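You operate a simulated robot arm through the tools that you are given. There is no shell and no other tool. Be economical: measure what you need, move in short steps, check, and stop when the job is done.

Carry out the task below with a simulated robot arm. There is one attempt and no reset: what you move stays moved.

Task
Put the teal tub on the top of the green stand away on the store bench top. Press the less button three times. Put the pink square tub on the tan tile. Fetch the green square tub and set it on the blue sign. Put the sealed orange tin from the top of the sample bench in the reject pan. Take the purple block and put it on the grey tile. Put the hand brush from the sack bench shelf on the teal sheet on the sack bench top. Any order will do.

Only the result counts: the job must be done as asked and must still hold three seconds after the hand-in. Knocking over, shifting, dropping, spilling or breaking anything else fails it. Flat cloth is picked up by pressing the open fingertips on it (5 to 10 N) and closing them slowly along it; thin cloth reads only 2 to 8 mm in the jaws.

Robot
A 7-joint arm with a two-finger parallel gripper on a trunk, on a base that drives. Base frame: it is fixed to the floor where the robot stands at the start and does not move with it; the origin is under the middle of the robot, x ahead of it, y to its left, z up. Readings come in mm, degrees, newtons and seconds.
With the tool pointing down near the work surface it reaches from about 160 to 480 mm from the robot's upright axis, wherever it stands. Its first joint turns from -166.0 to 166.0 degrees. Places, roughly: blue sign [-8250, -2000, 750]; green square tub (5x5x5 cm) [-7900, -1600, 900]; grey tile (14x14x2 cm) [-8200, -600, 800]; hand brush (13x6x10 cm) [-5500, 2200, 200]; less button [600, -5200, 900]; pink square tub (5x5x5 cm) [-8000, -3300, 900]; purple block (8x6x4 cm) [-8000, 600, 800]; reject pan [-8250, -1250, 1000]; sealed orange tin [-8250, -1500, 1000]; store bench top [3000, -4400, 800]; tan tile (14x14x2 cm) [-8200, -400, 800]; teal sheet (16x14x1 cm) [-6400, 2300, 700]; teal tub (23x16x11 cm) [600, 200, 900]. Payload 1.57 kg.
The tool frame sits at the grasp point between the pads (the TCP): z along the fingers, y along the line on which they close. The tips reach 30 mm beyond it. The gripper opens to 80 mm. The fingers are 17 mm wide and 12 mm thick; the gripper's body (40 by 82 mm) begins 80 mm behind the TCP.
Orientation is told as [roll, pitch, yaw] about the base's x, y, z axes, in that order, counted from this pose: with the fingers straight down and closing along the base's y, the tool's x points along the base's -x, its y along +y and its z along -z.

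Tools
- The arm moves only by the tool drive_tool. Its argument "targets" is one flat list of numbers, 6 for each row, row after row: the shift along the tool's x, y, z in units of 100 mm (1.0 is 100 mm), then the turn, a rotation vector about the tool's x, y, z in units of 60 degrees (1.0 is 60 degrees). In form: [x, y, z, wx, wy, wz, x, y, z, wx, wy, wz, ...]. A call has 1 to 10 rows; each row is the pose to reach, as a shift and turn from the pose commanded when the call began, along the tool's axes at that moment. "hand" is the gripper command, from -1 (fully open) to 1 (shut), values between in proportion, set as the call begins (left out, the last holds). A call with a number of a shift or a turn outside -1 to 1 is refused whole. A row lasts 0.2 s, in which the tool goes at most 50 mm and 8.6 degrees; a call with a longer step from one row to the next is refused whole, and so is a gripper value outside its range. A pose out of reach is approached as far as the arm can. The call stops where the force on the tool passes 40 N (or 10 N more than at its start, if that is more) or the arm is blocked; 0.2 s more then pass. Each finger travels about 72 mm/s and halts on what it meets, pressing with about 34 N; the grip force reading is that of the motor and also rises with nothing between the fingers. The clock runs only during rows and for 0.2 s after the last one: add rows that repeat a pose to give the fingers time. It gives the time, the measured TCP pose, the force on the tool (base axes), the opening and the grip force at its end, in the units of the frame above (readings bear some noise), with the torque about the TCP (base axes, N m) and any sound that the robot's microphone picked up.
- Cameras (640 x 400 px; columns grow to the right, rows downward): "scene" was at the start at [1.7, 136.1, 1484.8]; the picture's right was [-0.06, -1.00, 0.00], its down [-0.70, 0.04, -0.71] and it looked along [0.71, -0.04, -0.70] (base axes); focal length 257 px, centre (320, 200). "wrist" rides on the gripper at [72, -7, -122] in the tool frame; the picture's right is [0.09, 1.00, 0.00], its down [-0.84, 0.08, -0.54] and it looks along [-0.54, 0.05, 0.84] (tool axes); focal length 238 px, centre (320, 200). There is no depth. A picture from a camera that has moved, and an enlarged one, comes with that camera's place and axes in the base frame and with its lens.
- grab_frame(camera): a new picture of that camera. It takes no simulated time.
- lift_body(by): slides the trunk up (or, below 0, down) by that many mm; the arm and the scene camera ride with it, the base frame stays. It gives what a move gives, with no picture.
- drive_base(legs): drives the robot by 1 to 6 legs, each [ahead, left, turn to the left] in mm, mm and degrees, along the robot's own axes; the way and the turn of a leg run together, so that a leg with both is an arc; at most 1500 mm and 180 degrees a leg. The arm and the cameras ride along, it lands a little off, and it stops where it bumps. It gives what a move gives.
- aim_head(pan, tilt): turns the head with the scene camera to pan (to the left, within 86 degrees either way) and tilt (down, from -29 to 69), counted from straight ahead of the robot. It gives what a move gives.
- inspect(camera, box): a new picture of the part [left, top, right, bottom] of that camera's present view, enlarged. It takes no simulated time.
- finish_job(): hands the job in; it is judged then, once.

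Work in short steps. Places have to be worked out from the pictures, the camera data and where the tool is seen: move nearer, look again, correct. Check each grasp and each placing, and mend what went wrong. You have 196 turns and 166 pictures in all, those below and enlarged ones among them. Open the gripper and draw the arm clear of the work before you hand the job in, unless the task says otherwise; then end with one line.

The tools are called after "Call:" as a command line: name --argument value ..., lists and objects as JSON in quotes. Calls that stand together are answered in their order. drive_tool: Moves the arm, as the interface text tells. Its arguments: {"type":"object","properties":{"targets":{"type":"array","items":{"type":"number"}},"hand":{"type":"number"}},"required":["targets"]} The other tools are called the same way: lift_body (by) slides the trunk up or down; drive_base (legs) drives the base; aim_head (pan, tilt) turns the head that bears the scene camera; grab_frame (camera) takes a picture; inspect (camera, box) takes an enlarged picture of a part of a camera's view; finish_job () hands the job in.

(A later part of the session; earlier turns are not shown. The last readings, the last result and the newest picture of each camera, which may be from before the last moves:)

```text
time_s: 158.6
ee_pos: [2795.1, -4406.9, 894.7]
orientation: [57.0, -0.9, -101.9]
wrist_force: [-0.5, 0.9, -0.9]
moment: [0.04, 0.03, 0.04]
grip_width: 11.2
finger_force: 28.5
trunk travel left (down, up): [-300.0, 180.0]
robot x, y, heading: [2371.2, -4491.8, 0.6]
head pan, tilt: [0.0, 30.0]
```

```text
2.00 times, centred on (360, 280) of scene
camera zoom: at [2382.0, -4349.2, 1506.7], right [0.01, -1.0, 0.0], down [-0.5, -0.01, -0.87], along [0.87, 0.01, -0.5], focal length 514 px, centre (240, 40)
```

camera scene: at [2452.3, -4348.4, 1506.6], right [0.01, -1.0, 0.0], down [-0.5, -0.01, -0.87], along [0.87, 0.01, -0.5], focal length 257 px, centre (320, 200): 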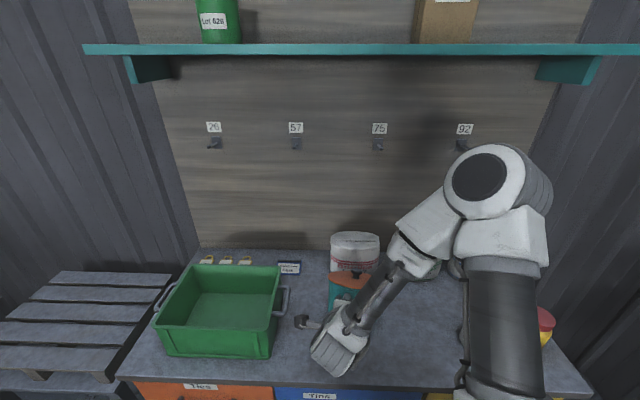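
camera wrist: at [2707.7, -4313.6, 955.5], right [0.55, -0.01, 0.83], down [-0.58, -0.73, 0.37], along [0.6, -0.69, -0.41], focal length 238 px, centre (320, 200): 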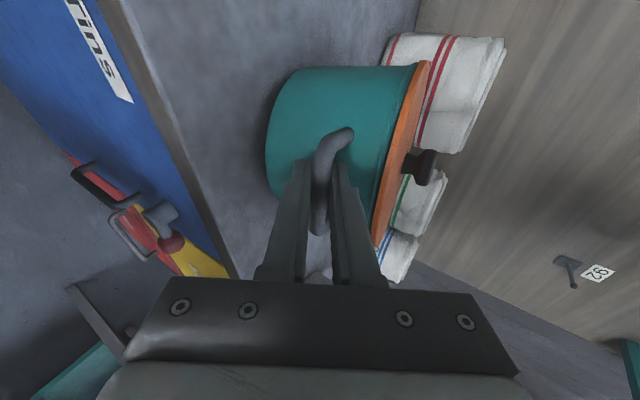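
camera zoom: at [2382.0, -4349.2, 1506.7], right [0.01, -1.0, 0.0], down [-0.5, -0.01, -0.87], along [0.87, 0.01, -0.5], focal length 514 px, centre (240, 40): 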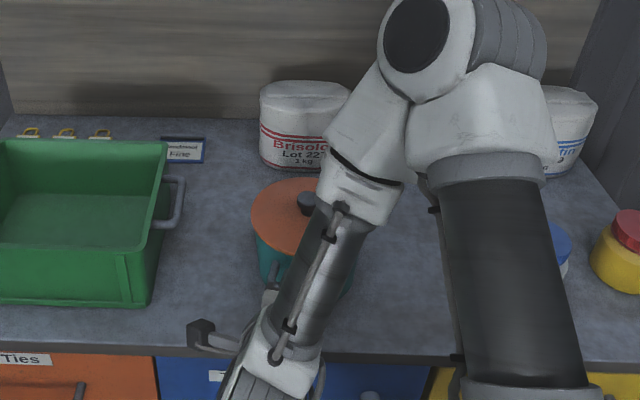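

It's levelling nicely. I lower another 40 mm.

Call:
drive_tool --targets '[0, -0.09, 0.045, 0, 0, 0, 0, -0.18, 0.09, 0, 0, 0, 0, -0.27, 0.135, 0, 0, 0, 0, -0.35, 0.175, 0, 0, 0, 0, -0.35, 0.175, 0, 0, 0]'

Call:
grab_frame --camera "wrist"

Call:
inspect --camera "scene" --box '[220, 180, 500, 380]'

```text
time_s: 159.8
ee_pos: [2790.8, -4406.0, 856.9]
orientation: [57.2, -0.7, -101.9]
wrist_force: [-2.2, 0.4, 4.9]
moment: [0.03, -0.07, 0.03]
grip_width: 11.2
finger_force: 28.6
trunk travel left (down, up): [-300.0, 180.0]
robot x, y, heading: [2372.0, -4488.9, 0.6]
head pan, tilt: [0.0, 30.0]
```

```text
97 pictures are left
camera wrist: at [2702.1, -4313.0, 917.3], right [0.55, -0.01, 0.84], down [-0.58, -0.73, 0.37], along [0.6, -0.69, -0.41], focal length 238 px, centre (320, 200)
```

wrist: 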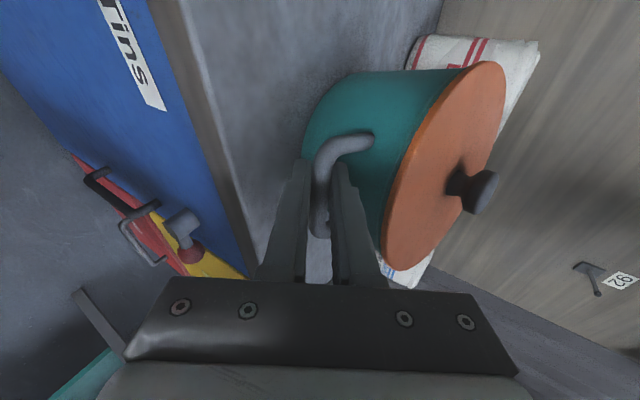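

```text
2.00 times, centred on (360, 280) of scene
camera zoom: at [2381.6, -4349.3, 1506.7], right [0.01, -1.0, 0.0], down [-0.5, -0.01, -0.87], along [0.87, 0.01, -0.5], focal length 514 px, centre (240, 40)
```

zoom: 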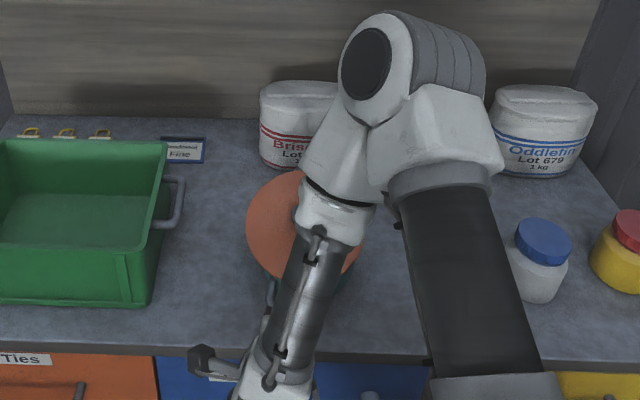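

Contact of about 5 N; the tub looks nearly flat. I lower a few more mm to settle it.

Call:
drive_tool --targets '[0, -0.03, 0.02, 0, 0, 0, 0, -0.06, 0.04, 0, 0, 0, 0, -0.06, 0.04, 0, 0, 0]'

Call:
inspect --camera "wrist" --box '[200, 20, 540, 300]'

```text
time_s: 160.6
ee_pos: [2790.2, -4407.4, 849.6]
orientation: [57.1, -0.9, -102.0]
wrist_force: [-2.1, 0.6, 4.8]
moment: [-0.05, -0.03, -0.05]
grip_width: 11.2
finger_force: 28.9
trunk travel left (down, up): [-300.0, 180.0]
robot x, y, heading: [2373.9, -4489.8, 0.9]
head pan, tilt: [0.0, 30.0]
```

```text
1.43 times, centred on (370, 160) of wrist
camera zoom: at [2702.5, -4313.6, 910.1], right [0.55, -0.01, 0.83], down [-0.58, -0.73, 0.37], along [0.6, -0.69, -0.41], focal length 340 px, centre (249, 257)
```

zoom: 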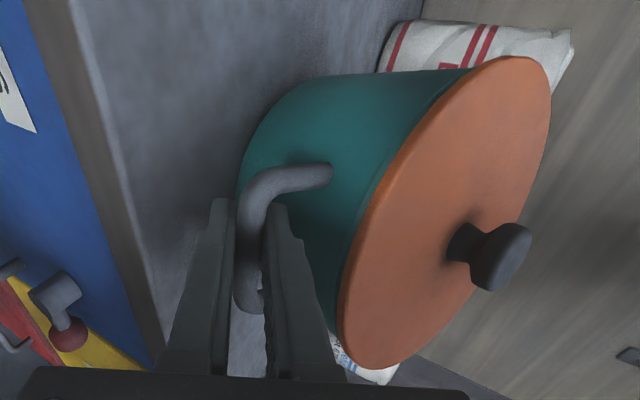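

The tub is still ~10° tilted. I keep lowering gently by 15 mm.

Call:
drive_tool --targets '[0, -0.05, 0.01, 0, 0, 0, 0, -0.1, 0.02, 0, 0, 0, 0, -0.15, 0.03, 0, 0, 0, 0, -0.15, 0.03, 0, 0, 0]'

Call:
inspect --camera "wrist" --box '[200, 20, 540, 300]'

```text
time_s: 161.6
ee_pos: [2784.8, -4406.4, 835.5]
orientation: [57.2, -0.7, -102.0]
wrist_force: [-2.0, 0.4, 1.8]
moment: [-0.1, -0.03, -0.08]
grip_width: 11.0
finger_force: 28.5
trunk travel left (down, up): [-300.0, 180.0]
robot x, y, heading: [2375.4, -4488.7, 0.5]
head pan, tilt: [0.0, 30.0]
```

```text
1.43 times, centred on (370, 160) of wrist
camera zoom: at [2697.2, -4312.6, 896.0], right [0.55, -0.01, 0.84], down [-0.58, -0.73, 0.37], along [0.6, -0.69, -0.41], focal length 340 px, centre (249, 257)
```

zoom: 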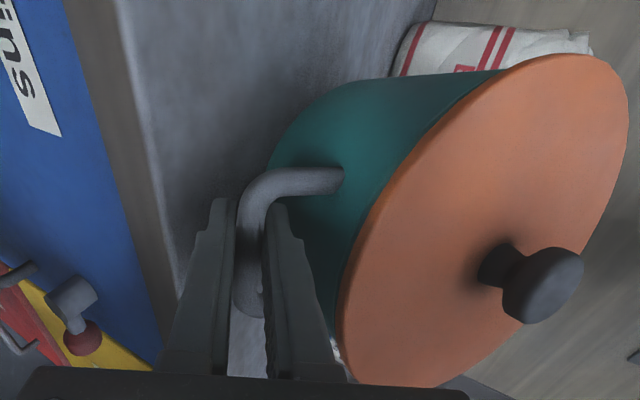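

I continue down a little until firm contact.

Call:
drive_tool --targets '[0, -0.04, 0.02, 0, 0, 0, 0, -0.08, 0.04, 0, 0, 0, 0, -0.1, 0.05, 0, 0, 0, 0, -0.1, 0.05, 0, 0, 0]'

Call:
inspect --camera "wrist" --box '[200, 20, 540, 300]'

```text
time_s: 162.3
ee_pos: [2783.1, -4404.8, 829.8]
orientation: [57.8, -0.7, -101.8]
wrist_force: [-12.7, -0.6, 21.8]
moment: [0.0, 0.04, -0.04]
grip_width: 11.2
finger_force: 28.6
trunk travel left (down, up): [-300.0, 180.0]
robot x, y, heading: [2370.4, -4491.0, 0.8]
head pan, tilt: [0.0, 30.0]
stopped in row 3: the force on the tool passed its limit at 44 N (the readings are from after the stop); the commanded pose is now the measured one
```

```text
1.43 times, centred on (370, 160) of wrist
camera zoom: at [2694.8, -4312.4, 889.2], right [0.54, -0.01, 0.84], down [-0.58, -0.73, 0.36], along [0.61, -0.68, -0.4], focal length 340 px, centre (249, 257)
```

zoom: 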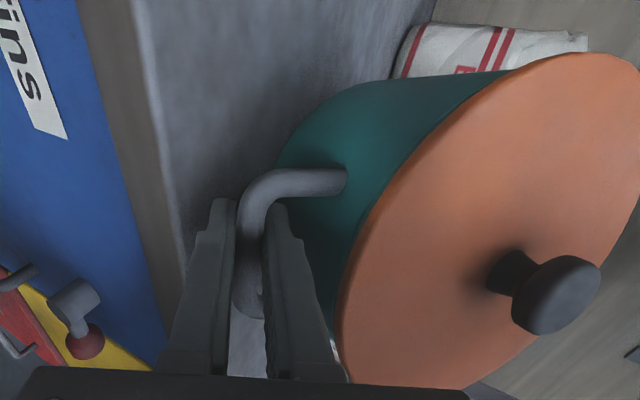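

The finger itself has touched the bench, so the tub is practically down. I raise 4 mm and open only a little to release the bar.

Call:
drive_tool --targets '[0, 0.033, -0.022, 0, 0, 0, 0, 0.033, -0.022, 0, 0, 0]'

Call:
drive_tool --targets '[0, 0, 0, 0, 0, 0, 0, 0, 0, 0, 0, 0, 0, 0, 0, 0, 0, 0]' --hand 0.5

Call:
grab_frame --camera "wrist"

Call:
inspect --camera "scene" --box '[220, 180, 500, 380]'

```text
time_s: 162.9
ee_pos: [2784.0, -4405.3, 830.7]
orientation: [57.6, -0.6, -101.9]
wrist_force: [-0.1, -0.5, -1.4]
moment: [0.04, 0.18, -0.02]
grip_width: 11.2
finger_force: 28.8
trunk travel left (down, up): [-300.0, 180.0]
robot x, y, heading: [2372.7, -4491.3, 0.7]
head pan, tilt: [0.0, 30.0]
```

```text
time_s: 163.7
ee_pos: [2784.3, -4404.8, 832.7]
orientation: [57.8, -0.6, -102.0]
wrist_force: [4.4, 0.5, 5.2]
moment: [-0.05, -0.19, -0.02]
grip_width: 15.7
finger_force: 0.0
trunk travel left (down, up): [-300.0, 180.0]
robot x, y, heading: [2374.6, -4491.2, 0.9]
head pan, tilt: [0.0, 30.0]
```

```text
92 pictures are left
camera wrist: at [2696.1, -4312.0, 891.8], right [0.54, -0.01, 0.84], down [-0.58, -0.73, 0.36], along [0.61, -0.69, -0.4], focal length 238 px, centre (320, 200)
```

wrist: 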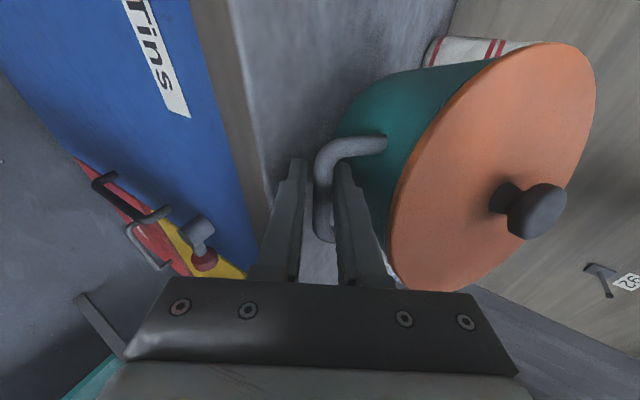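

```text
2.00 times, centred on (360, 280) of scene
camera zoom: at [2381.8, -4349.3, 1506.8], right [0.01, -1.0, 0.0], down [-0.5, -0.01, -0.87], along [0.87, 0.01, -0.5], focal length 514 px, centre (240, 40)
```

zoom: 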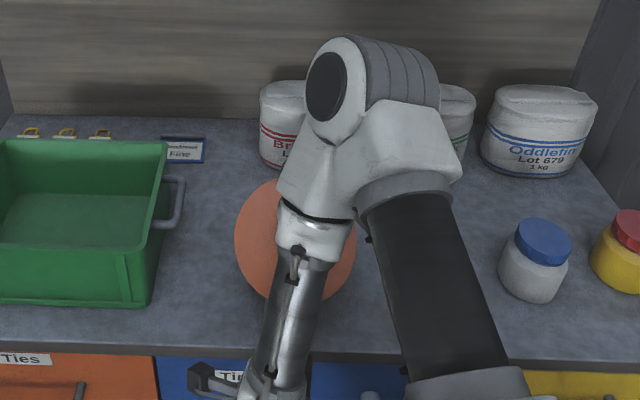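

The bar is released (grip 15.7 mm). I withdraw along the finger axis slowly.

Call:
drive_tool --targets '[0, 0.01, -0.1, 0, 0, 0, 0, 0.02, -0.2, 0, 0, 0, 0, 0.02, -0.35, 0, 0, 0, 0, 0.02, -0.5, 0, 0, 0, 0, 0.02, -0.7, 0, 0, 0]'

Call:
grab_frame --camera "wrist"

```text
time_s: 164.9
ee_pos: [2743.9, -4377.5, 857.8]
orientation: [57.7, -0.6, -102.0]
wrist_force: [0.3, -0.1, 1.2]
moment: [0.04, 0.01, 0.0]
grip_width: 21.5
finger_force: 1.0
out of reach, approached as far as the arm can: row 4, 5
trunk travel left (down, up): [-300.0, 180.0]
robot x, y, heading: [2371.9, -4489.6, 0.8]
head pan, tilt: [0.0, 30.0]
```

```text
90 pictures are left
camera wrist: at [2655.2, -4283.2, 917.2], right [0.54, -0.01, 0.84], down [-0.58, -0.73, 0.37], along [0.61, -0.69, -0.4], focal length 238 px, centre (320, 200)
```

wrist: 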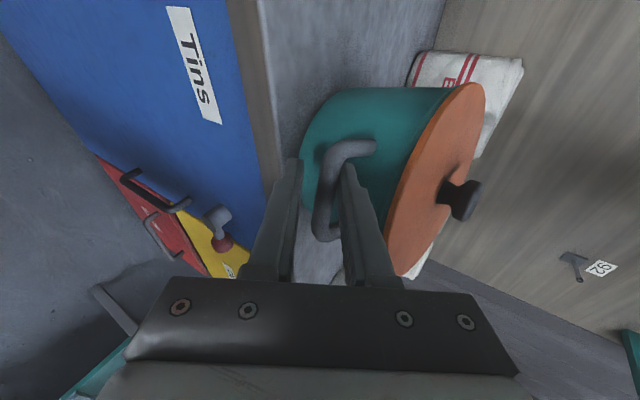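

I zoom to see if the fingertips are already outside the handle.

Call:
inspect --camera "wrist" --box '[260, 100, 420, 260]'

```text
2.50 times, centred on (340, 180) of wrist
camera zoom: at [2655.2, -4283.2, 917.2], right [0.54, -0.01, 0.84], down [-0.58, -0.73, 0.37], along [0.61, -0.69, -0.4], focal length 596 px, centre (270, 250)
```

zoom: 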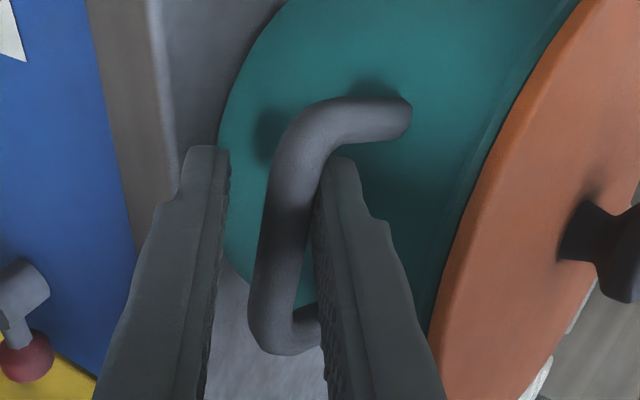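

The inner finger is still inside the loop. I follow the finger axis outward with alternating small trunk lifts and base backs.

Call:
lift_body --by 11

Call:
drive_base --legs '[[-16, 3, 0]]'

Call:
lift_body --by 11

Call:
drive_base --legs '[[-16, 3, 0]]'

Call:
inspect --camera "wrist" --box '[260, 100, 420, 260]'

```text
time_s: 165.5
ee_pos: [2743.8, -4376.7, 867.8]
orientation: [57.7, -0.7, -102.0]
wrist_force: [-0.4, -0.3, 0.7]
moment: [0.09, 0.09, -0.02]
grip_width: 20.2
finger_force: 0.1
trunk travel left (down, up): [-311.0, 169.0]
robot x, y, heading: [2377.0, -4485.3, 0.9]
head pan, tilt: [0.0, 30.0]
```

```text
time_s: 166.3
ee_pos: [2727.3, -4375.0, 868.8]
orientation: [57.8, -0.7, -102.0]
wrist_force: [-1.8, 1.1, 3.2]
moment: [-0.01, -0.03, -0.03]
grip_width: 20.8
finger_force: 0.8
trunk travel left (down, up): [-311.0, 169.0]
robot x, y, heading: [2358.3, -4486.8, 0.6]
head pan, tilt: [0.0, 30.0]
```

```text
time_s: 166.9
ee_pos: [2727.8, -4374.1, 880.4]
orientation: [57.7, -0.7, -102.1]
wrist_force: [0.1, 0.4, 0.2]
moment: [-0.01, -0.01, 0.0]
grip_width: 20.7
finger_force: 0.1
trunk travel left (down, up): [-322.0, 158.0]
robot x, y, heading: [2358.9, -4490.4, 0.8]
head pan, tilt: [0.0, 30.0]
```

```text
time_s: 167.7
ee_pos: [2712.1, -4370.9, 880.7]
orientation: [57.7, -0.7, -102.1]
wrist_force: [0.7, -0.1, 0.2]
moment: [0.02, -0.01, 0.01]
grip_width: 20.0
finger_force: 0.0
trunk travel left (down, up): [-322.0, 158.0]
robot x, y, heading: [2337.9, -4483.4, 0.4]
head pan, tilt: [0.0, 30.0]
```

```text
2.50 times, centred on (340, 180) of wrist
camera zoom: at [2623.5, -4277.6, 939.1], right [0.54, -0.01, 0.84], down [-0.58, -0.73, 0.37], along [0.61, -0.69, -0.4], focal length 596 px, centre (270, 250)
```

zoom: 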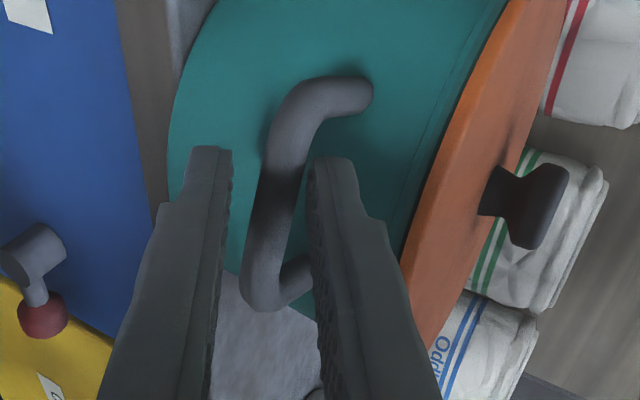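

The tub may be following the fingers. I check with the scene camera right now.

Call:
inspect --camera "scene" --box '[200, 180, 480, 400]'

Call:
grab_frame --camera "wrist"

```text
1.82 times, centred on (340, 290) of scene
camera zoom: at [2350.1, -4343.6, 1528.8], right [0.01, -1.0, 0.0], down [-0.5, -0.01, -0.87], along [0.87, 0.01, -0.5], focal length 468 px, centre (284, 36)
```

zoom: 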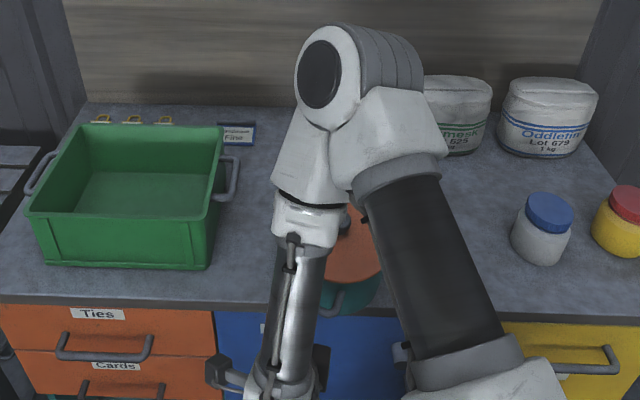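

```text
86 pictures are left
camera wrist: at [2623.5, -4277.6, 939.1], right [0.54, -0.01, 0.84], down [-0.58, -0.73, 0.37], along [0.61, -0.69, -0.4], focal length 238 px, centre (320, 200)
```

wrist: 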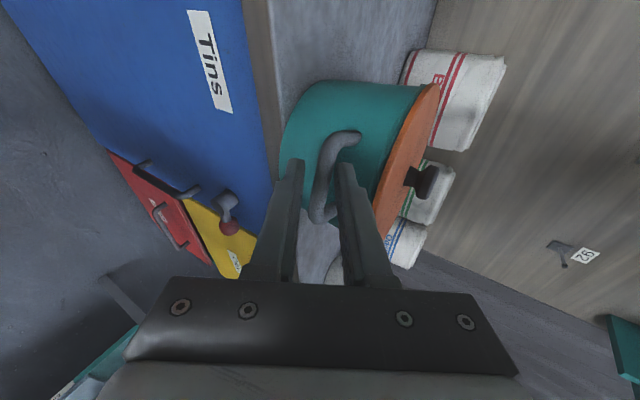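

The tub was dragged to the front edge, so I regrip the bar immediately to secure it.

Call:
drive_tool --targets '[0, 0, 0, 0, 0, 0, 0, 0, 0, 0, 0, 0, 0, 0, 0, 0, 0, 0]' --hand 1

Call:
lift_body --by 70

Call:
grab_frame --camera "wrist"

Call:
grab_frame --camera "scene"

```text
time_s: 168.5
ee_pos: [2712.8, -4370.2, 879.3]
orientation: [57.7, -0.7, -102.0]
wrist_force: [-0.3, 3.3, 2.5]
moment: [0.29, -0.2, 0.19]
grip_width: 11.3
finger_force: 28.4
trunk travel left (down, up): [-322.0, 158.0]
robot x, y, heading: [2337.9, -4487.5, 0.6]
head pan, tilt: [0.0, 30.0]
```

```text
time_s: 169.6
ee_pos: [2711.2, -4371.1, 949.6]
orientation: [57.8, -0.7, -102.1]
wrist_force: [-1.8, -0.4, 2.2]
moment: [-0.07, -0.15, -0.06]
grip_width: 11.1
finger_force: 28.8
trunk travel left (down, up): [-392.0, 88.0]
robot x, y, heading: [2340.3, -4484.7, 1.0]
head pan, tilt: [0.0, 30.0]
```

```text
85 pictures are left
camera wrist: at [2623.3, -4277.6, 1009.5], right [0.54, -0.01, 0.84], down [-0.58, -0.73, 0.36], along [0.61, -0.69, -0.4], focal length 238 px, centre (320, 200)
```

wrist: 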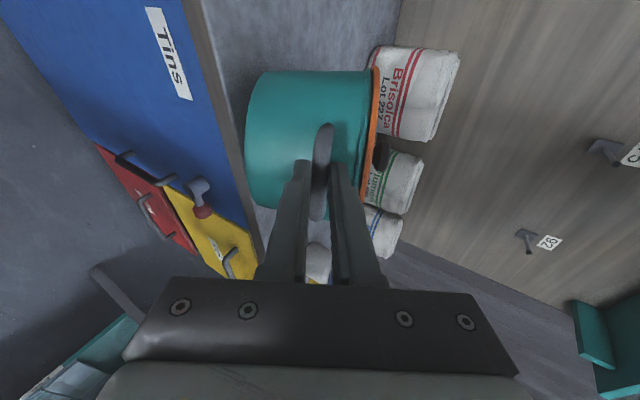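

```text
84 pictures are left
camera scene: at [2349.6, -4343.6, 1598.8], right [0.01, -1.0, 0.0], down [-0.5, -0.01, -0.87], along [0.87, 0.01, -0.5], focal length 257 px, centre (320, 200)
```

scene: 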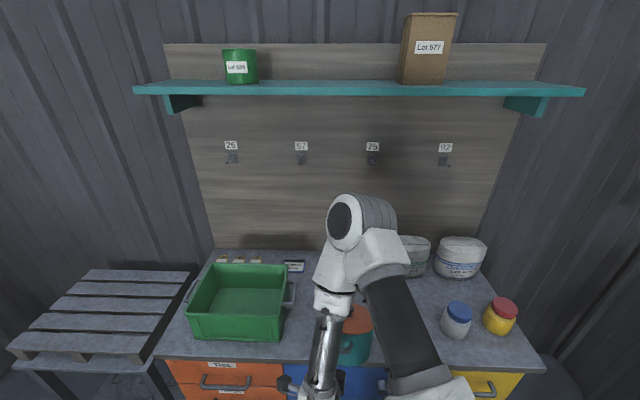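

Secured. I lift a bit, move the base forward 125 mm, then lower with the trunk (purely vertical).

Call:
lift_body --by 20

Call:
drive_base --legs '[[125, 0, 0]]'

Call:
lift_body --by -120

Call:
grab_frame --camera "wrist"

```text
time_s: 170.3
ee_pos: [2712.4, -4370.7, 971.3]
orientation: [57.9, -0.7, -102.0]
wrist_force: [-1.7, 1.4, 3.0]
moment: [-0.08, -0.03, -0.06]
grip_width: 11.0
finger_force: 28.5
trunk travel left (down, up): [-412.0, 68.0]
robot x, y, heading: [2343.2, -4483.8, 0.6]
head pan, tilt: [0.0, 30.0]
```

```text
time_s: 171.8
ee_pos: [2826.7, -4369.5, 969.8]
orientation: [57.6, -0.6, -101.9]
wrist_force: [-0.7, -0.1, 0.1]
moment: [-0.08, 0.06, -0.03]
grip_width: 11.3
finger_force: 29.0
trunk travel left (down, up): [-412.0, 68.0]
robot x, y, heading: [2455.6, -4485.4, 0.7]
head pan, tilt: [0.0, 30.0]
stopped in leg 1: the robot was blocked; the commanded pose is now the measured one
```

```text
time_s: 173.3
ee_pos: [2828.4, -4369.6, 849.4]
orientation: [57.6, -0.7, -102.0]
wrist_force: [1.0, 0.8, -1.6]
moment: [0.01, 0.13, -0.01]
grip_width: 11.3
finger_force: 28.6
trunk travel left (down, up): [-292.0, 188.0]
robot x, y, heading: [2456.2, -4480.2, 0.7]
head pan, tilt: [0.0, 30.0]
```

```text
83 pictures are left
camera wrist: at [2739.1, -4275.9, 908.8], right [0.54, -0.01, 0.84], down [-0.58, -0.73, 0.37], along [0.61, -0.69, -0.4], focal length 238 px, centre (320, 200)
```

wrist: 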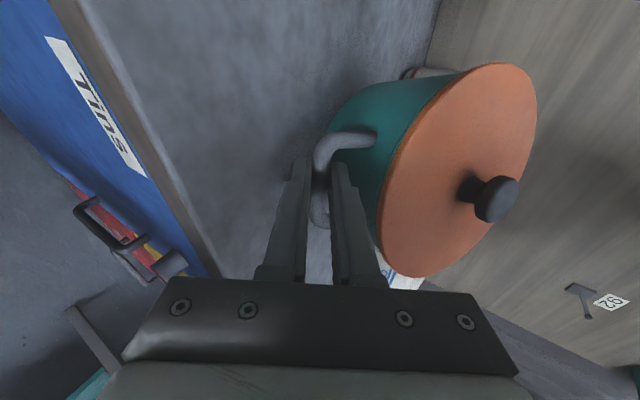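

I lower 12 mm more, open to ~20 mm, and rotate the tool back upright around the bar so it can exit straight up.

Call:
lift_body --by -12

Call:
drive_tool --targets '[0, 0, 0, 0, 0, 0, 0, 0, 0, 0, 0, 0, 0, 0.015, 0.005, 0.13, 0, 0, 0, 0.025, 0.01, 0.26, 0, 0, 0, 0.035, 0.015, 0.39, 0, 0, 0, 0.045, 0.02, 0.52, 0, 0, 0, 0.05, 0.02, 0.65, 0, 0, 0, 0.05, 0.02, 0.65, 0, 0]' --hand 0.48

Call:
inspect --camera "wrist" --box '[200, 50, 480, 290]'

```text
time_s: 173.9
ee_pos: [2826.9, -4368.2, 837.3]
orientation: [57.8, -0.7, -101.9]
wrist_force: [-0.1, -0.6, -0.7]
moment: [0.01, 0.1, 0.02]
grip_width: 11.2
finger_force: 28.5
trunk travel left (down, up): [-280.0, 200.0]
robot x, y, heading: [2453.6, -4482.5, 0.7]
head pan, tilt: [0.0, 30.0]
```

```text
time_s: 175.5
ee_pos: [2834.3, -4372.2, 846.2]
orientation: [21.6, -0.8, -102.3]
wrist_force: [-8.0, -1.5, 30.4]
moment: [-0.34, -2.32, -0.21]
grip_width: 24.1
finger_force: 1.8
trunk travel left (down, up): [-280.0, 200.0]
robot x, y, heading: [2455.3, -4485.4, 0.7]
head pan, tilt: [0.0, 30.0]
stopped in row 7: the force on the tool passed its limit at 45 N (the readings are from after the stop); the commanded pose is now the measured one
```

```text
1.67 times, centred on (340, 170) of wrist
camera zoom: at [2801.2, -4288.6, 956.6], right [0.92, -0.1, 0.37], down [-0.3, -0.78, 0.54], along [0.23, -0.61, -0.75], focal length 397 px, centre (287, 250)
```

zoom: 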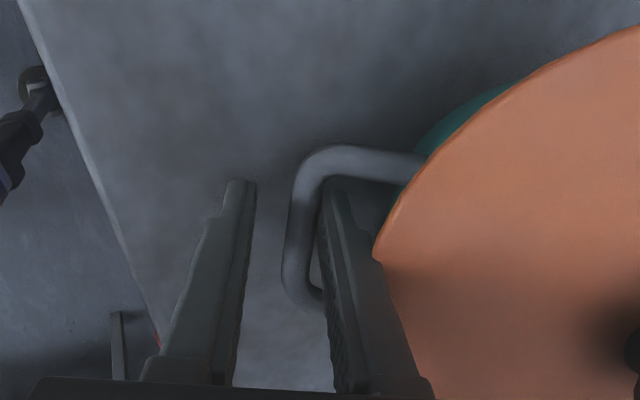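

The handle is loose between the fingers, which are nearly vertical now. I withdraw along the finger axis.

Call:
drive_tool --targets '[0, 0.03, -0.05, 0, 0, 0, 0, 0.04, -0.2, 0, 0, 0, 0, 0.04, -0.4, 0, 0, 0, 0, 0.04, -0.7, 0, 0, 0, 0, 0.04, -1.0, 0, 0, 0]'

Call:
grab_frame --camera "wrist"

```text
time_s: 176.7
ee_pos: [2801.0, -4363.9, 938.2]
orientation: [21.3, -0.9, -102.1]
wrist_force: [-1.2, 0.4, -0.5]
moment: [-0.03, -0.02, -0.01]
grip_width: 20.7
finger_force: 0.1
trunk travel left (down, up): [-280.0, 200.0]
robot x, y, heading: [2459.3, -4481.1, 0.8]
head pan, tilt: [0.0, 30.0]
heard: snap
```

```text
81 pictures are left
camera wrist: at [2768.5, -4281.8, 1050.0], right [0.93, -0.1, 0.36], down [-0.3, -0.78, 0.55], along [0.23, -0.61, -0.76], focal length 238 px, centre (320, 200)
```

wrist: 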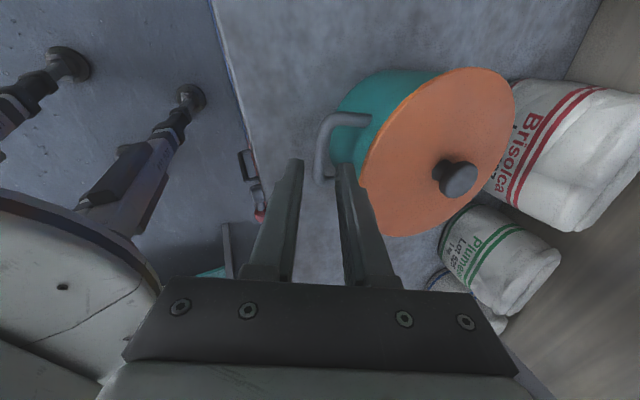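

The tub stands free on the bench. A snap was heard, so I check the lid.

Call:
inspect --camera "wrist" --box '[300, 50, 540, 250]'

```text
2.00 times, centred on (420, 150) of wrist
camera zoom: at [2768.5, -4281.8, 1050.0], right [0.93, -0.1, 0.36], down [-0.3, -0.78, 0.55], along [0.23, -0.61, -0.76], focal length 477 px, centre (120, 300)
```

zoom: 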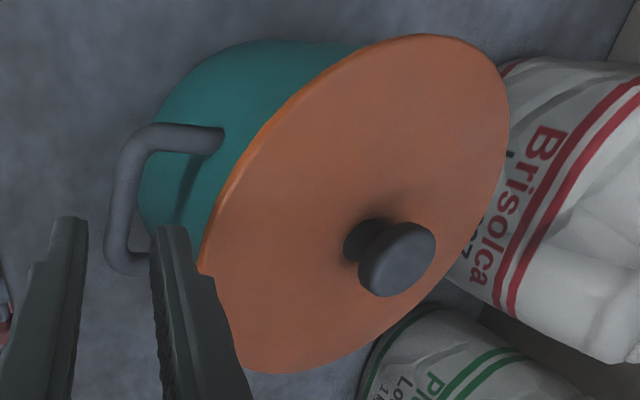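

The lid looks seated, but to be certain I'll press the knob gently with closed fingertips until it clicks or is firm.

Call:
drive_tool --targets '[0, 0.1, -0.25, 0, 0, 0, -0.08, 0.4, -0.15, 0, 0, 0, -0.16, 0.81, 0.05, 0, 0, 0]' --hand 1

Call:
drive_tool --targets '[-0.08, 0.4, 0.09, 0, 0, 0, -0.16, 0.8, 0.18, 0, 0, 0, -0.16, 0.8, 0.18, 0, 0, 0]'

Call:
grab_frame --camera "wrist"

```text
time_s: 177.5
ee_pos: [2872.5, -4396.1, 962.7]
orientation: [21.1, -0.9, -102.1]
wrist_force: [-0.4, 0.6, -0.3]
moment: [0.01, -0.02, 0.0]
grip_width: 0.0
finger_force: 21.4
trunk travel left (down, up): [-280.0, 200.0]
robot x, y, heading: [2455.7, -4485.1, 0.7]
head pan, tilt: [0.0, 30.0]
```

```text
time_s: 178.3
ee_pos: [2949.3, -4428.5, 975.4]
orientation: [21.2, -0.9, -102.2]
wrist_force: [0.1, -0.2, 0.1]
moment: [-0.01, 0.01, -0.01]
grip_width: 0.0
finger_force: 21.0
trunk travel left (down, up): [-280.0, 200.0]
robot x, y, heading: [2456.0, -4480.6, 0.7]
head pan, tilt: [0.0, 30.0]
```

```text
79 pictures are left
camera wrist: at [2917.5, -4346.0, 1086.7], right [0.93, -0.1, 0.36], down [-0.3, -0.78, 0.55], along [0.23, -0.61, -0.76], focal length 238 px, centre (320, 200)
```

wrist: 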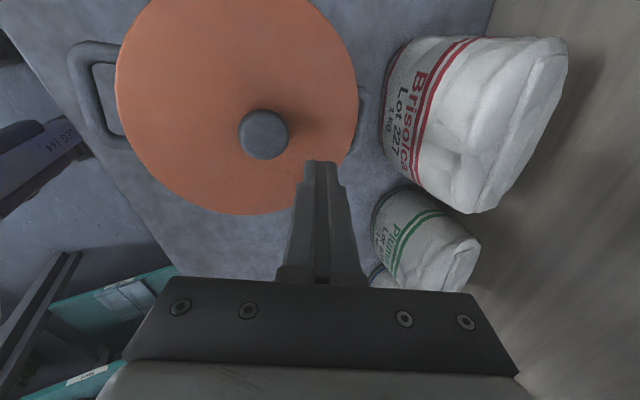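

The lid looks concentric and level. I shift 27 mm onto the knob and press.

Call:
drive_tool --targets '[0.085, -0.25, -0.098, 0, 0, 0, 0.085, -0.4, 0.27, 0, 0, 0, 0.085, -0.43, 0.36, 0, 0, 0, 0.085, -0.46, 0.44, 0, 0, 0, 0.085, -0.49, 0.51, 0, 0, 0]'

Call:
drive_tool --targets '[0, 0.2, -0.4, 0, 0, 0, 0, 0.2, -0.8, 0, 0, 0]'

Call:
grab_frame --camera "wrist"

```text
time_s: 178.8
ee_pos: [2928.4, -4413.5, 962.6]
orientation: [22.2, -0.9, -102.2]
wrist_force: [-6.8, -0.7, 24.0]
moment: [-0.06, 0.16, -0.01]
grip_width: 0.0
finger_force: 21.7
trunk travel left (down, up): [-280.0, 200.0]
robot x, y, heading: [2458.2, -4483.5, 0.8]
head pan, tilt: [0.0, 30.0]
stopped in row 2: the force on the tool passed its limit at 68 N (the readings are from after the stop); the commanded pose is now the measured one
```

```text
time_s: 179.4
ee_pos: [2918.1, -4410.5, 1040.7]
orientation: [22.0, -0.9, -102.0]
wrist_force: [0.0, 0.6, 0.3]
moment: [-0.02, 0.0, 0.0]
grip_width: 0.0
finger_force: 21.1
trunk travel left (down, up): [-280.0, 200.0]
robot x, y, heading: [2457.4, -4482.1, 0.5]
head pan, tilt: [0.0, 30.0]
heard: snap
```

```text
78 pictures are left
camera wrist: at [2883.6, -4327.0, 1151.9], right [0.92, -0.1, 0.37], down [-0.3, -0.78, 0.55], along [0.24, -0.61, -0.75], focal length 238 px, centre (320, 200)
```

wrist: 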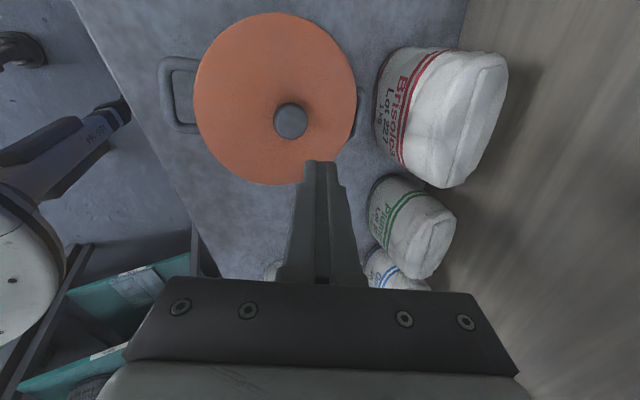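

Pressed firmly and it clicked: the lid is closed and the tub stands on the store bench. Next is the less button: I back off, straighten the tool, and drive to about (600, -4450) facing the back bench.

Call:
drive_base --legs '[[-450, 0, 0]]'

Call:
drive_tool --targets '[0, -0.2, -0.2, 0.12, 0, -0.1, 0, -0.4, -0.4, 0.24, 0, -0.2, 0, -0.6, -0.6, 0.36, 0, -0.2, 0, -0.8, -0.6, 0.36, 0, -0.2, 0, -1.0, -0.6, 0.36, 0, -0.2]'

Call:
drive_base --legs '[[-1400, 0, 0], [0, 0, -90]]'

Call:
aim_head --pan 0 --tilt 30

Call:
grab_frame --camera "scene"

```text
time_s: 182.9
ee_pos: [2473.6, -4416.1, 1042.5]
orientation: [21.9, -1.0, -102.3]
wrist_force: [0.3, -0.2, -0.3]
moment: [0.0, -0.01, -0.01]
grip_width: 0.1
finger_force: 21.4
trunk travel left (down, up): [-280.0, 200.0]
robot x, y, heading: [2012.8, -4490.9, 0.4]
head pan, tilt: [0.0, 30.0]
```

```text
refused: row 1 steps farther than a row can; nothing moved
```

```text
time_s: 197.3
ee_pos: [691.8, -4969.6, 1040.8]
orientation: [21.8, -0.9, 165.7]
wrist_force: [0.6, 0.3, -0.3]
moment: [0.02, 0.04, -0.04]
grip_width: 0.1
finger_force: 21.0
trunk travel left (down, up): [-280.0, 200.0]
robot x, y, heading: [635.2, -4504.6, -91.6]
head pan, tilt: [0.0, 30.0]
```

```text
time_s: 197.9
ee_pos: [693.7, -4970.1, 1041.4]
orientation: [21.9, -0.9, 165.7]
wrist_force: [0.3, 0.2, -0.6]
moment: [0.0, -0.03, 0.0]
grip_width: 0.0
finger_force: 21.4
trunk travel left (down, up): [-280.0, 200.0]
robot x, y, heading: [635.2, -4502.8, -91.6]
head pan, tilt: [0.0, 30.0]
```

```text
77 pictures are left
camera scene: at [776.9, -4518.4, 1486.8], right [-1.0, 0.03, 0.0], down [0.01, 0.5, -0.87], along [-0.02, -0.87, -0.5], focal length 257 px, centre (320, 200)
```

scene: 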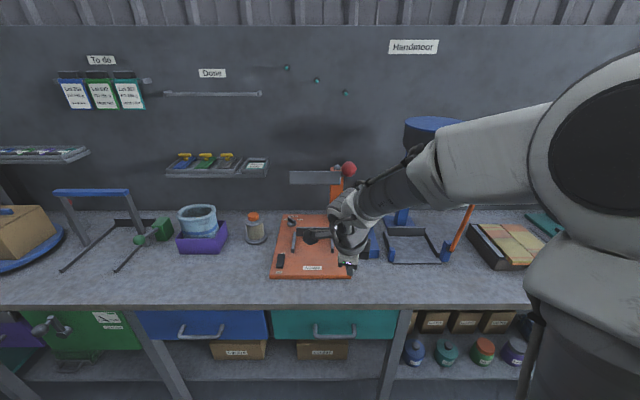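

The arm is above the orange device on the bench. I zoom on the device to find the less button.

Call:
inspect --camera "scene" --box '[240, 190, 400, 290]'

Call:
inspect --camera "scene" --box '[130, 180, 290, 280]'

```text
4.00 times, centred on (320, 240) of scene
camera zoom: at [776.9, -4518.4, 1486.8], right [-1.0, 0.03, 0.0], down [0.01, 0.5, -0.87], along [-0.02, -0.87, -0.5], focal length 1028 px, centre (320, 40)
```

zoom: 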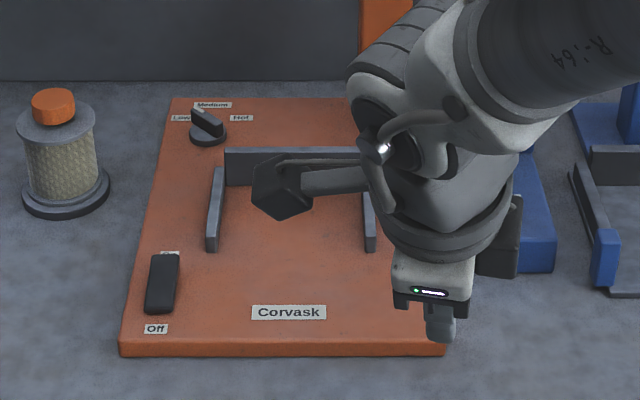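

```text
4.00 times, centred on (210, 230) of scene
camera zoom: at [776.9, -4518.4, 1486.8], right [-1.0, 0.03, 0.0], down [0.01, 0.5, -0.87], along [-0.02, -0.87, -0.5], focal length 1028 px, centre (760, 80)
```

zoom: 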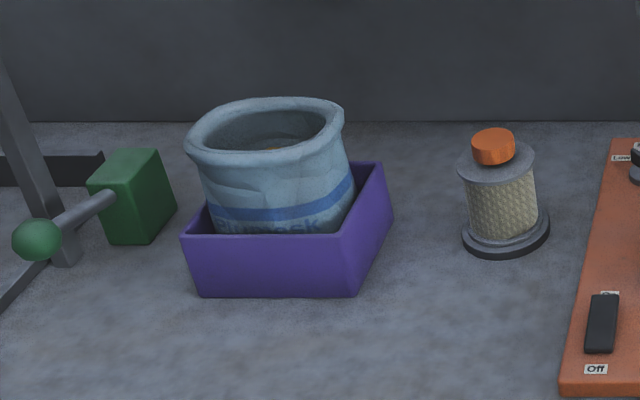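

The expected button spot is hidden behind the gripper (the blue device with the funnel). I back up 280 mm and look again.

Call:
drive_base --legs '[[-280, 0, 1.6]]'

Call:
drive_tool --targets '[0, -0.05, -0.3, 0.1, 0, -0.07, 0, -0.15, -0.6, 0.2, 0, -0.14, 0, -0.25, -0.8, 0.3, 0, -0.2, 0, -0.35, -0.9, 0.36, 0, -0.2, 0, -0.5, -0.95, 0.36, 0, -0.2]'

Call:
inspect --camera "scene" --box '[260, 100, 480, 260]'

```text
time_s: 200.3
ee_pos: [710.3, -4693.4, 1041.8]
orientation: [21.8, -0.9, 167.8]
wrist_force: [0.1, -0.5, -0.5]
moment: [-0.02, -0.02, -0.01]
grip_width: 0.0
finger_force: 21.2
trunk travel left (down, up): [-280.0, 200.0]
robot x, y, heading: [636.4, -4228.9, -89.5]
head pan, tilt: [0.0, 30.0]
```

```text
time_s: 201.5
ee_pos: [730.3, -4615.0, 1109.7]
orientation: [-0.3, -3.3, 179.4]
wrist_force: [-0.6, 0.1, -0.5]
moment: [0.03, 0.01, -0.01]
grip_width: 0.0
finger_force: 20.9
trunk travel left (down, up): [-280.0, 200.0]
robot x, y, heading: [636.3, -4231.8, -89.5]
head pan, tilt: [0.0, 30.0]
```

```text
2.50 times, centred on (370, 180) of scene
camera zoom: at [779.5, -4240.5, 1486.8], right [-1.0, -0.01, 0.0], down [0.0, 0.5, -0.87], along [0.01, -0.87, -0.5], focal length 643 px, centre (195, 250)
```

zoom: 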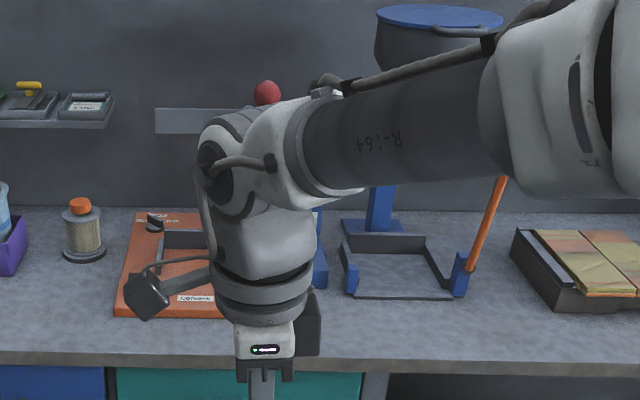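

The arm hides it. I slide the base 330 mm right so the camera looks past the arm.

Call:
drive_base --legs '[[0, -330, 0]]'

Call:
inspect --camera "scene" --box '[120, 100, 340, 260]'

```text
time_s: 204.5
ee_pos: [399.6, -4616.5, 1111.6]
orientation: [-0.2, -3.2, 179.1]
wrist_force: [-0.6, 0.3, -0.5]
moment: [-0.02, 0.0, 0.01]
grip_width: 0.0
finger_force: 21.6
trunk travel left (down, up): [-280.0, 200.0]
robot x, y, heading: [307.0, -4233.4, -89.6]
head pan, tilt: [0.0, 30.0]
```

```text
2.50 times, centred on (230, 180) of scene
camera zoom: at [449.9, -4243.3, 1486.7], right [-1.0, -0.01, 0.0], down [0.0, 0.5, -0.87], along [0.01, -0.87, -0.5], focal length 643 px, centre (545, 250)
```

zoom: 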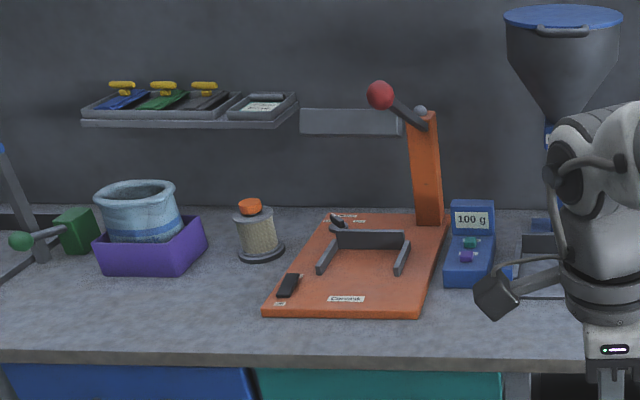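

The blue controller with "100 g" has a teal/green and a purple button. I zoom right in for the labels.

Call:
inspect --camera "scene" --box '[288, 176, 328, 220]'

```text
9.09 times, centred on (308, 198) of scene
camera zoom: at [449.9, -4243.3, 1486.7], right [-1.0, -0.01, 0.0], down [0.0, 0.5, -0.87], along [0.01, -0.87, -0.5], focal length 2337 px, centre (429, 218)
```

zoom: 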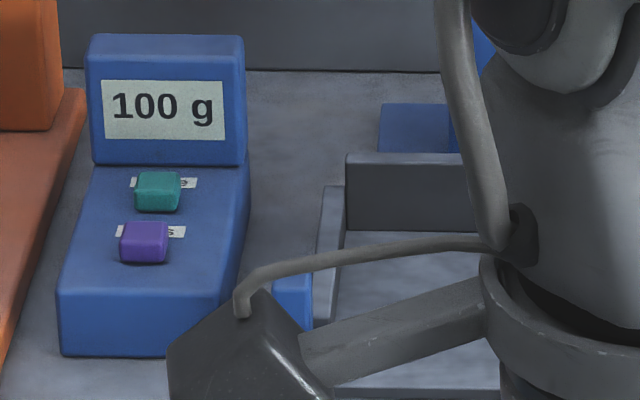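

I can't read the labels from here. The purple button is at about (600, -5230, 905). I drive nearer so the wrist camera can look at them.

Call:
drive_base --legs '[[0, 200, -0.4], [470, 0, 0]]'

Call:
grab_frame --camera "wrist"

```text
time_s: 209.7
ee_pos: [593.5, -5077.2, 1109.9]
orientation: [-0.2, -3.3, 178.9]
wrist_force: [-0.5, 0.4, 0.4]
moment: [-0.01, -0.03, 0.01]
grip_width: 0.0
finger_force: 21.2
trunk travel left (down, up): [-280.0, 200.0]
robot x, y, heading: [508.6, -4693.4, -90.1]
head pan, tilt: [0.0, 30.0]
stopped in leg 2: the robot was blocked; the commanded pose is now the measured one
```

```text
71 pictures are left
camera wrist: at [674.0, -5071.5, 1229.0], right [0.07, -1.0, -0.01], down [-0.81, -0.06, 0.59], along [-0.59, -0.03, -0.81], focal length 238 px, centre (320, 200)
```

wrist: 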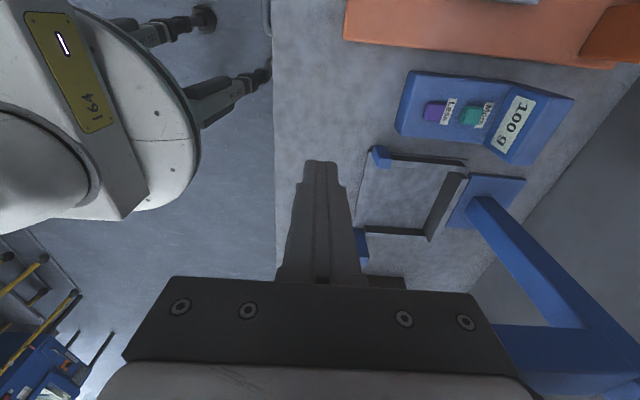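

Clear: purple = "Less", teal = "More". The Less button top is at about (597, -5226, 907). I tilt the tool 30° forward and approach.

Call:
drive_tool --targets '[0.02, 0.25, 0.1, -0.125, 0, 0, 0.03, 0.5, 0.2, -0.25, 0, 0, 0.04, 0.75, 0.4, -0.375, 0, 0, 0.05, 1.0, 0.6, -0.5, 0, 0, 0.05, 1.0, 0.6, -0.5, 0, 0]'

Call:
grab_frame --camera "wrist"

```text
time_s: 210.9
ee_pos: [594.0, -5176.6, 1046.4]
orientation: [29.8, -3.0, 178.9]
wrist_force: [0.9, -0.4, 0.9]
moment: [-0.01, 0.03, 0.0]
grip_width: 0.0
finger_force: 21.3
trunk travel left (down, up): [-280.0, 200.0]
robot x, y, heading: [503.8, -4692.8, -89.9]
head pan, tilt: [0.0, 30.0]
```

```text
70 pictures are left
camera wrist: at [673.1, -5111.2, 1146.7], right [0.1, -0.87, 0.49], down [-0.8, 0.22, 0.55], along [-0.59, -0.45, -0.67], focal length 238 px, centre (320, 200)
```

wrist: 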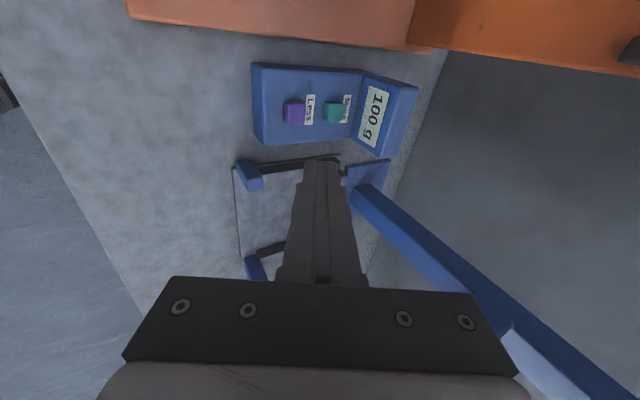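

Refined button: (596, -5224, 907). I go to ~12 mm above it with the closed tips.

Call:
drive_tool --targets '[0.02, -0.05, 0.3, 0, 0, 0, 0.04, -0.1, 0.6, 0, 0, 0, 0.06, -0.15, 0.85, 0, 0, 0, 0.075, -0.22, 1.0, 0, 0, 0, 0.075, -0.22, 1.0, 0, 0, 0]'

Call:
inspect --camera "wrist" --box '[230, 60, 430, 220]'

```text
time_s: 212.1
ee_pos: [595.9, -5205.9, 950.7]
orientation: [29.8, -3.3, 178.8]
wrist_force: [0.2, 1.0, 0.4]
moment: [0.04, 0.0, 0.01]
grip_width: 0.0
finger_force: 21.4
trunk travel left (down, up): [-280.0, 200.0]
robot x, y, heading: [511.1, -4693.0, -89.8]
head pan, tilt: [0.0, 30.0]
```

```text
2.50 times, centred on (330, 140) of wrist
camera zoom: at [675.9, -5141.5, 1049.7], right [0.1, -0.87, 0.49], down [-0.8, 0.22, 0.55], along [-0.59, -0.45, -0.67], focal length 596 px, centre (295, 350)
```

zoom: 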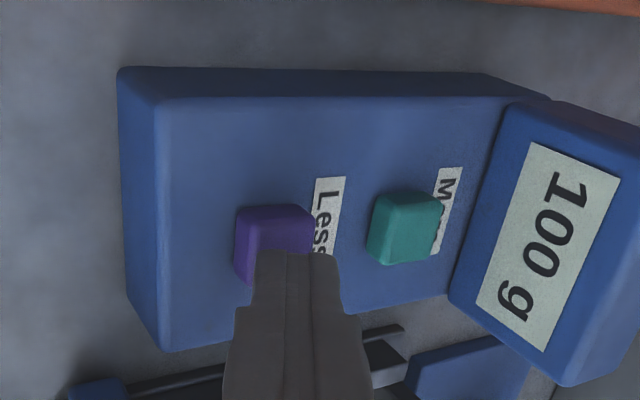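

Alignment is good. I press straight down in small steps to find contact.

Call:
drive_tool --targets '[0.02, -0.03, 0.12, 0, 0, 0, 0.02, -0.06, 0.17, 0, 0, 0, 0.02, -0.08, 0.21, 0, 0, 0, 0.02, -0.1, 0.24, 0, 0, 0]'

Call:
inspect --camera "wrist" --box '[230, 60, 430, 220]'

```text
time_s: 213.1
ee_pos: [595.5, -5209.9, 931.6]
orientation: [30.4, -3.1, 178.9]
wrist_force: [3.3, 5.5, 37.7]
moment: [-0.08, -0.16, 0.03]
grip_width: 0.0
finger_force: 21.1
trunk travel left (down, up): [-280.0, 200.0]
robot x, y, heading: [508.1, -4693.6, -90.1]
head pan, tilt: [0.0, 30.0]
heard: click
```

```text
2.50 times, centred on (330, 140) of wrist
camera zoom: at [676.7, -5143.8, 1029.9], right [0.1, -0.86, 0.5], down [-0.8, 0.22, 0.55], along [-0.59, -0.46, -0.67], focal length 596 px, centre (295, 350)
```

zoom: 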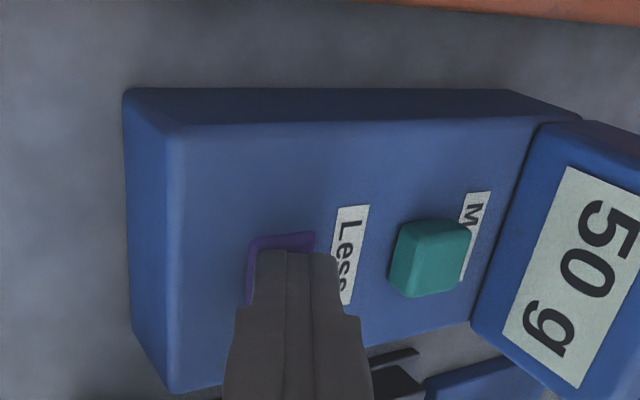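

One click, and the display went from 100 g to 50 g. I release fully and press a second time the same way.

Call:
drive_tool --targets '[0, 0.06, -0.14, 0, 0, 0, 0, 0.1, -0.24, 0, 0, 0, 0, 0.1, -0.24, 0, 0, 0, 0, 0.05, -0.12, 0, 0, 0, 0, 0.02, -0.05, 0, 0, 0, 0, 0, 0, 0, 0, 0]'

Call:
inspect --camera "wrist" --box '[230, 60, 430, 220]'

```text
time_s: 214.5
ee_pos: [597.4, -5208.8, 932.2]
orientation: [30.3, -3.2, 178.8]
wrist_force: [0.8, 13.2, 39.2]
moment: [0.12, -0.11, 0.07]
grip_width: 0.2
finger_force: 20.8
trunk travel left (down, up): [-280.0, 200.0]
robot x, y, heading: [507.5, -4693.1, -90.0]
head pan, tilt: [0.0, 30.0]
heard: click
```

```text
2.50 times, centred on (330, 140) of wrist
camera zoom: at [676.0, -5143.4, 1030.0], right [0.1, -0.86, 0.5], down [-0.8, 0.22, 0.55], along [-0.59, -0.46, -0.67], focal length 596 px, centre (295, 350)
```

zoom: 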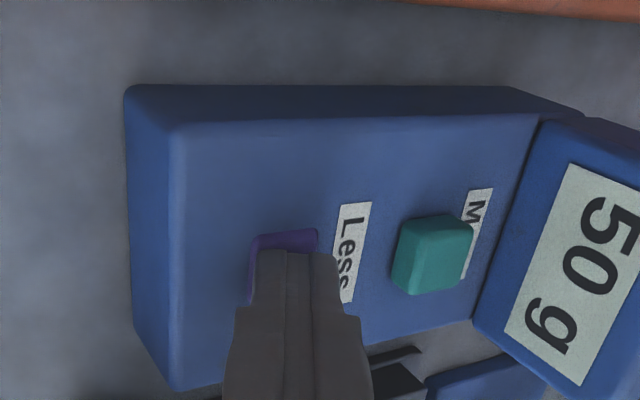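

A second click (the display stays at 50, its minimum). I press the third time and then lift clear.

Call:
drive_tool --targets '[0, 0.06, -0.14, 0, 0, 0, 0, 0.1, -0.24, 0, 0, 0, 0, 0.1, -0.24, 0, 0, 0, 0, 0.05, -0.12, 0, 0, 0, 0, 0.02, -0.05, 0, 0, 0, 0, 0, 0, 0, 0, 0]'

Call:
drive_tool --targets '[0, 0.15, -0.35, 0, 0, 0, 0, 0.3, -0.75, 0, 0, 0, 0, 0.0, -1.0, 0, 0, 0, 0, -0.4, -1.0, 0, 0, 0]' --hand -1

```text
time_s: 215.9
ee_pos: [597.2, -5209.7, 929.9]
orientation: [30.3, -3.1, 178.9]
wrist_force: [0.4, 19.3, 41.3]
moment: [0.3, -0.08, 0.11]
grip_width: 0.0
finger_force: 21.6
trunk travel left (down, up): [-280.0, 200.0]
robot x, y, heading: [511.4, -4691.8, -90.3]
head pan, tilt: [0.0, 30.0]
heard: click
```

```text
time_s: 216.9
ee_pos: [602.1, -5124.6, 993.4]
orientation: [29.8, -3.2, 178.9]
wrist_force: [0.4, 0.0, 0.4]
moment: [0.0, -0.02, -0.01]
grip_width: 79.9
finger_force: 0.0
trunk travel left (down, up): [-280.0, 200.0]
robot x, y, heading: [509.1, -4697.2, -90.0]
head pan, tilt: [0.0, 30.0]
```

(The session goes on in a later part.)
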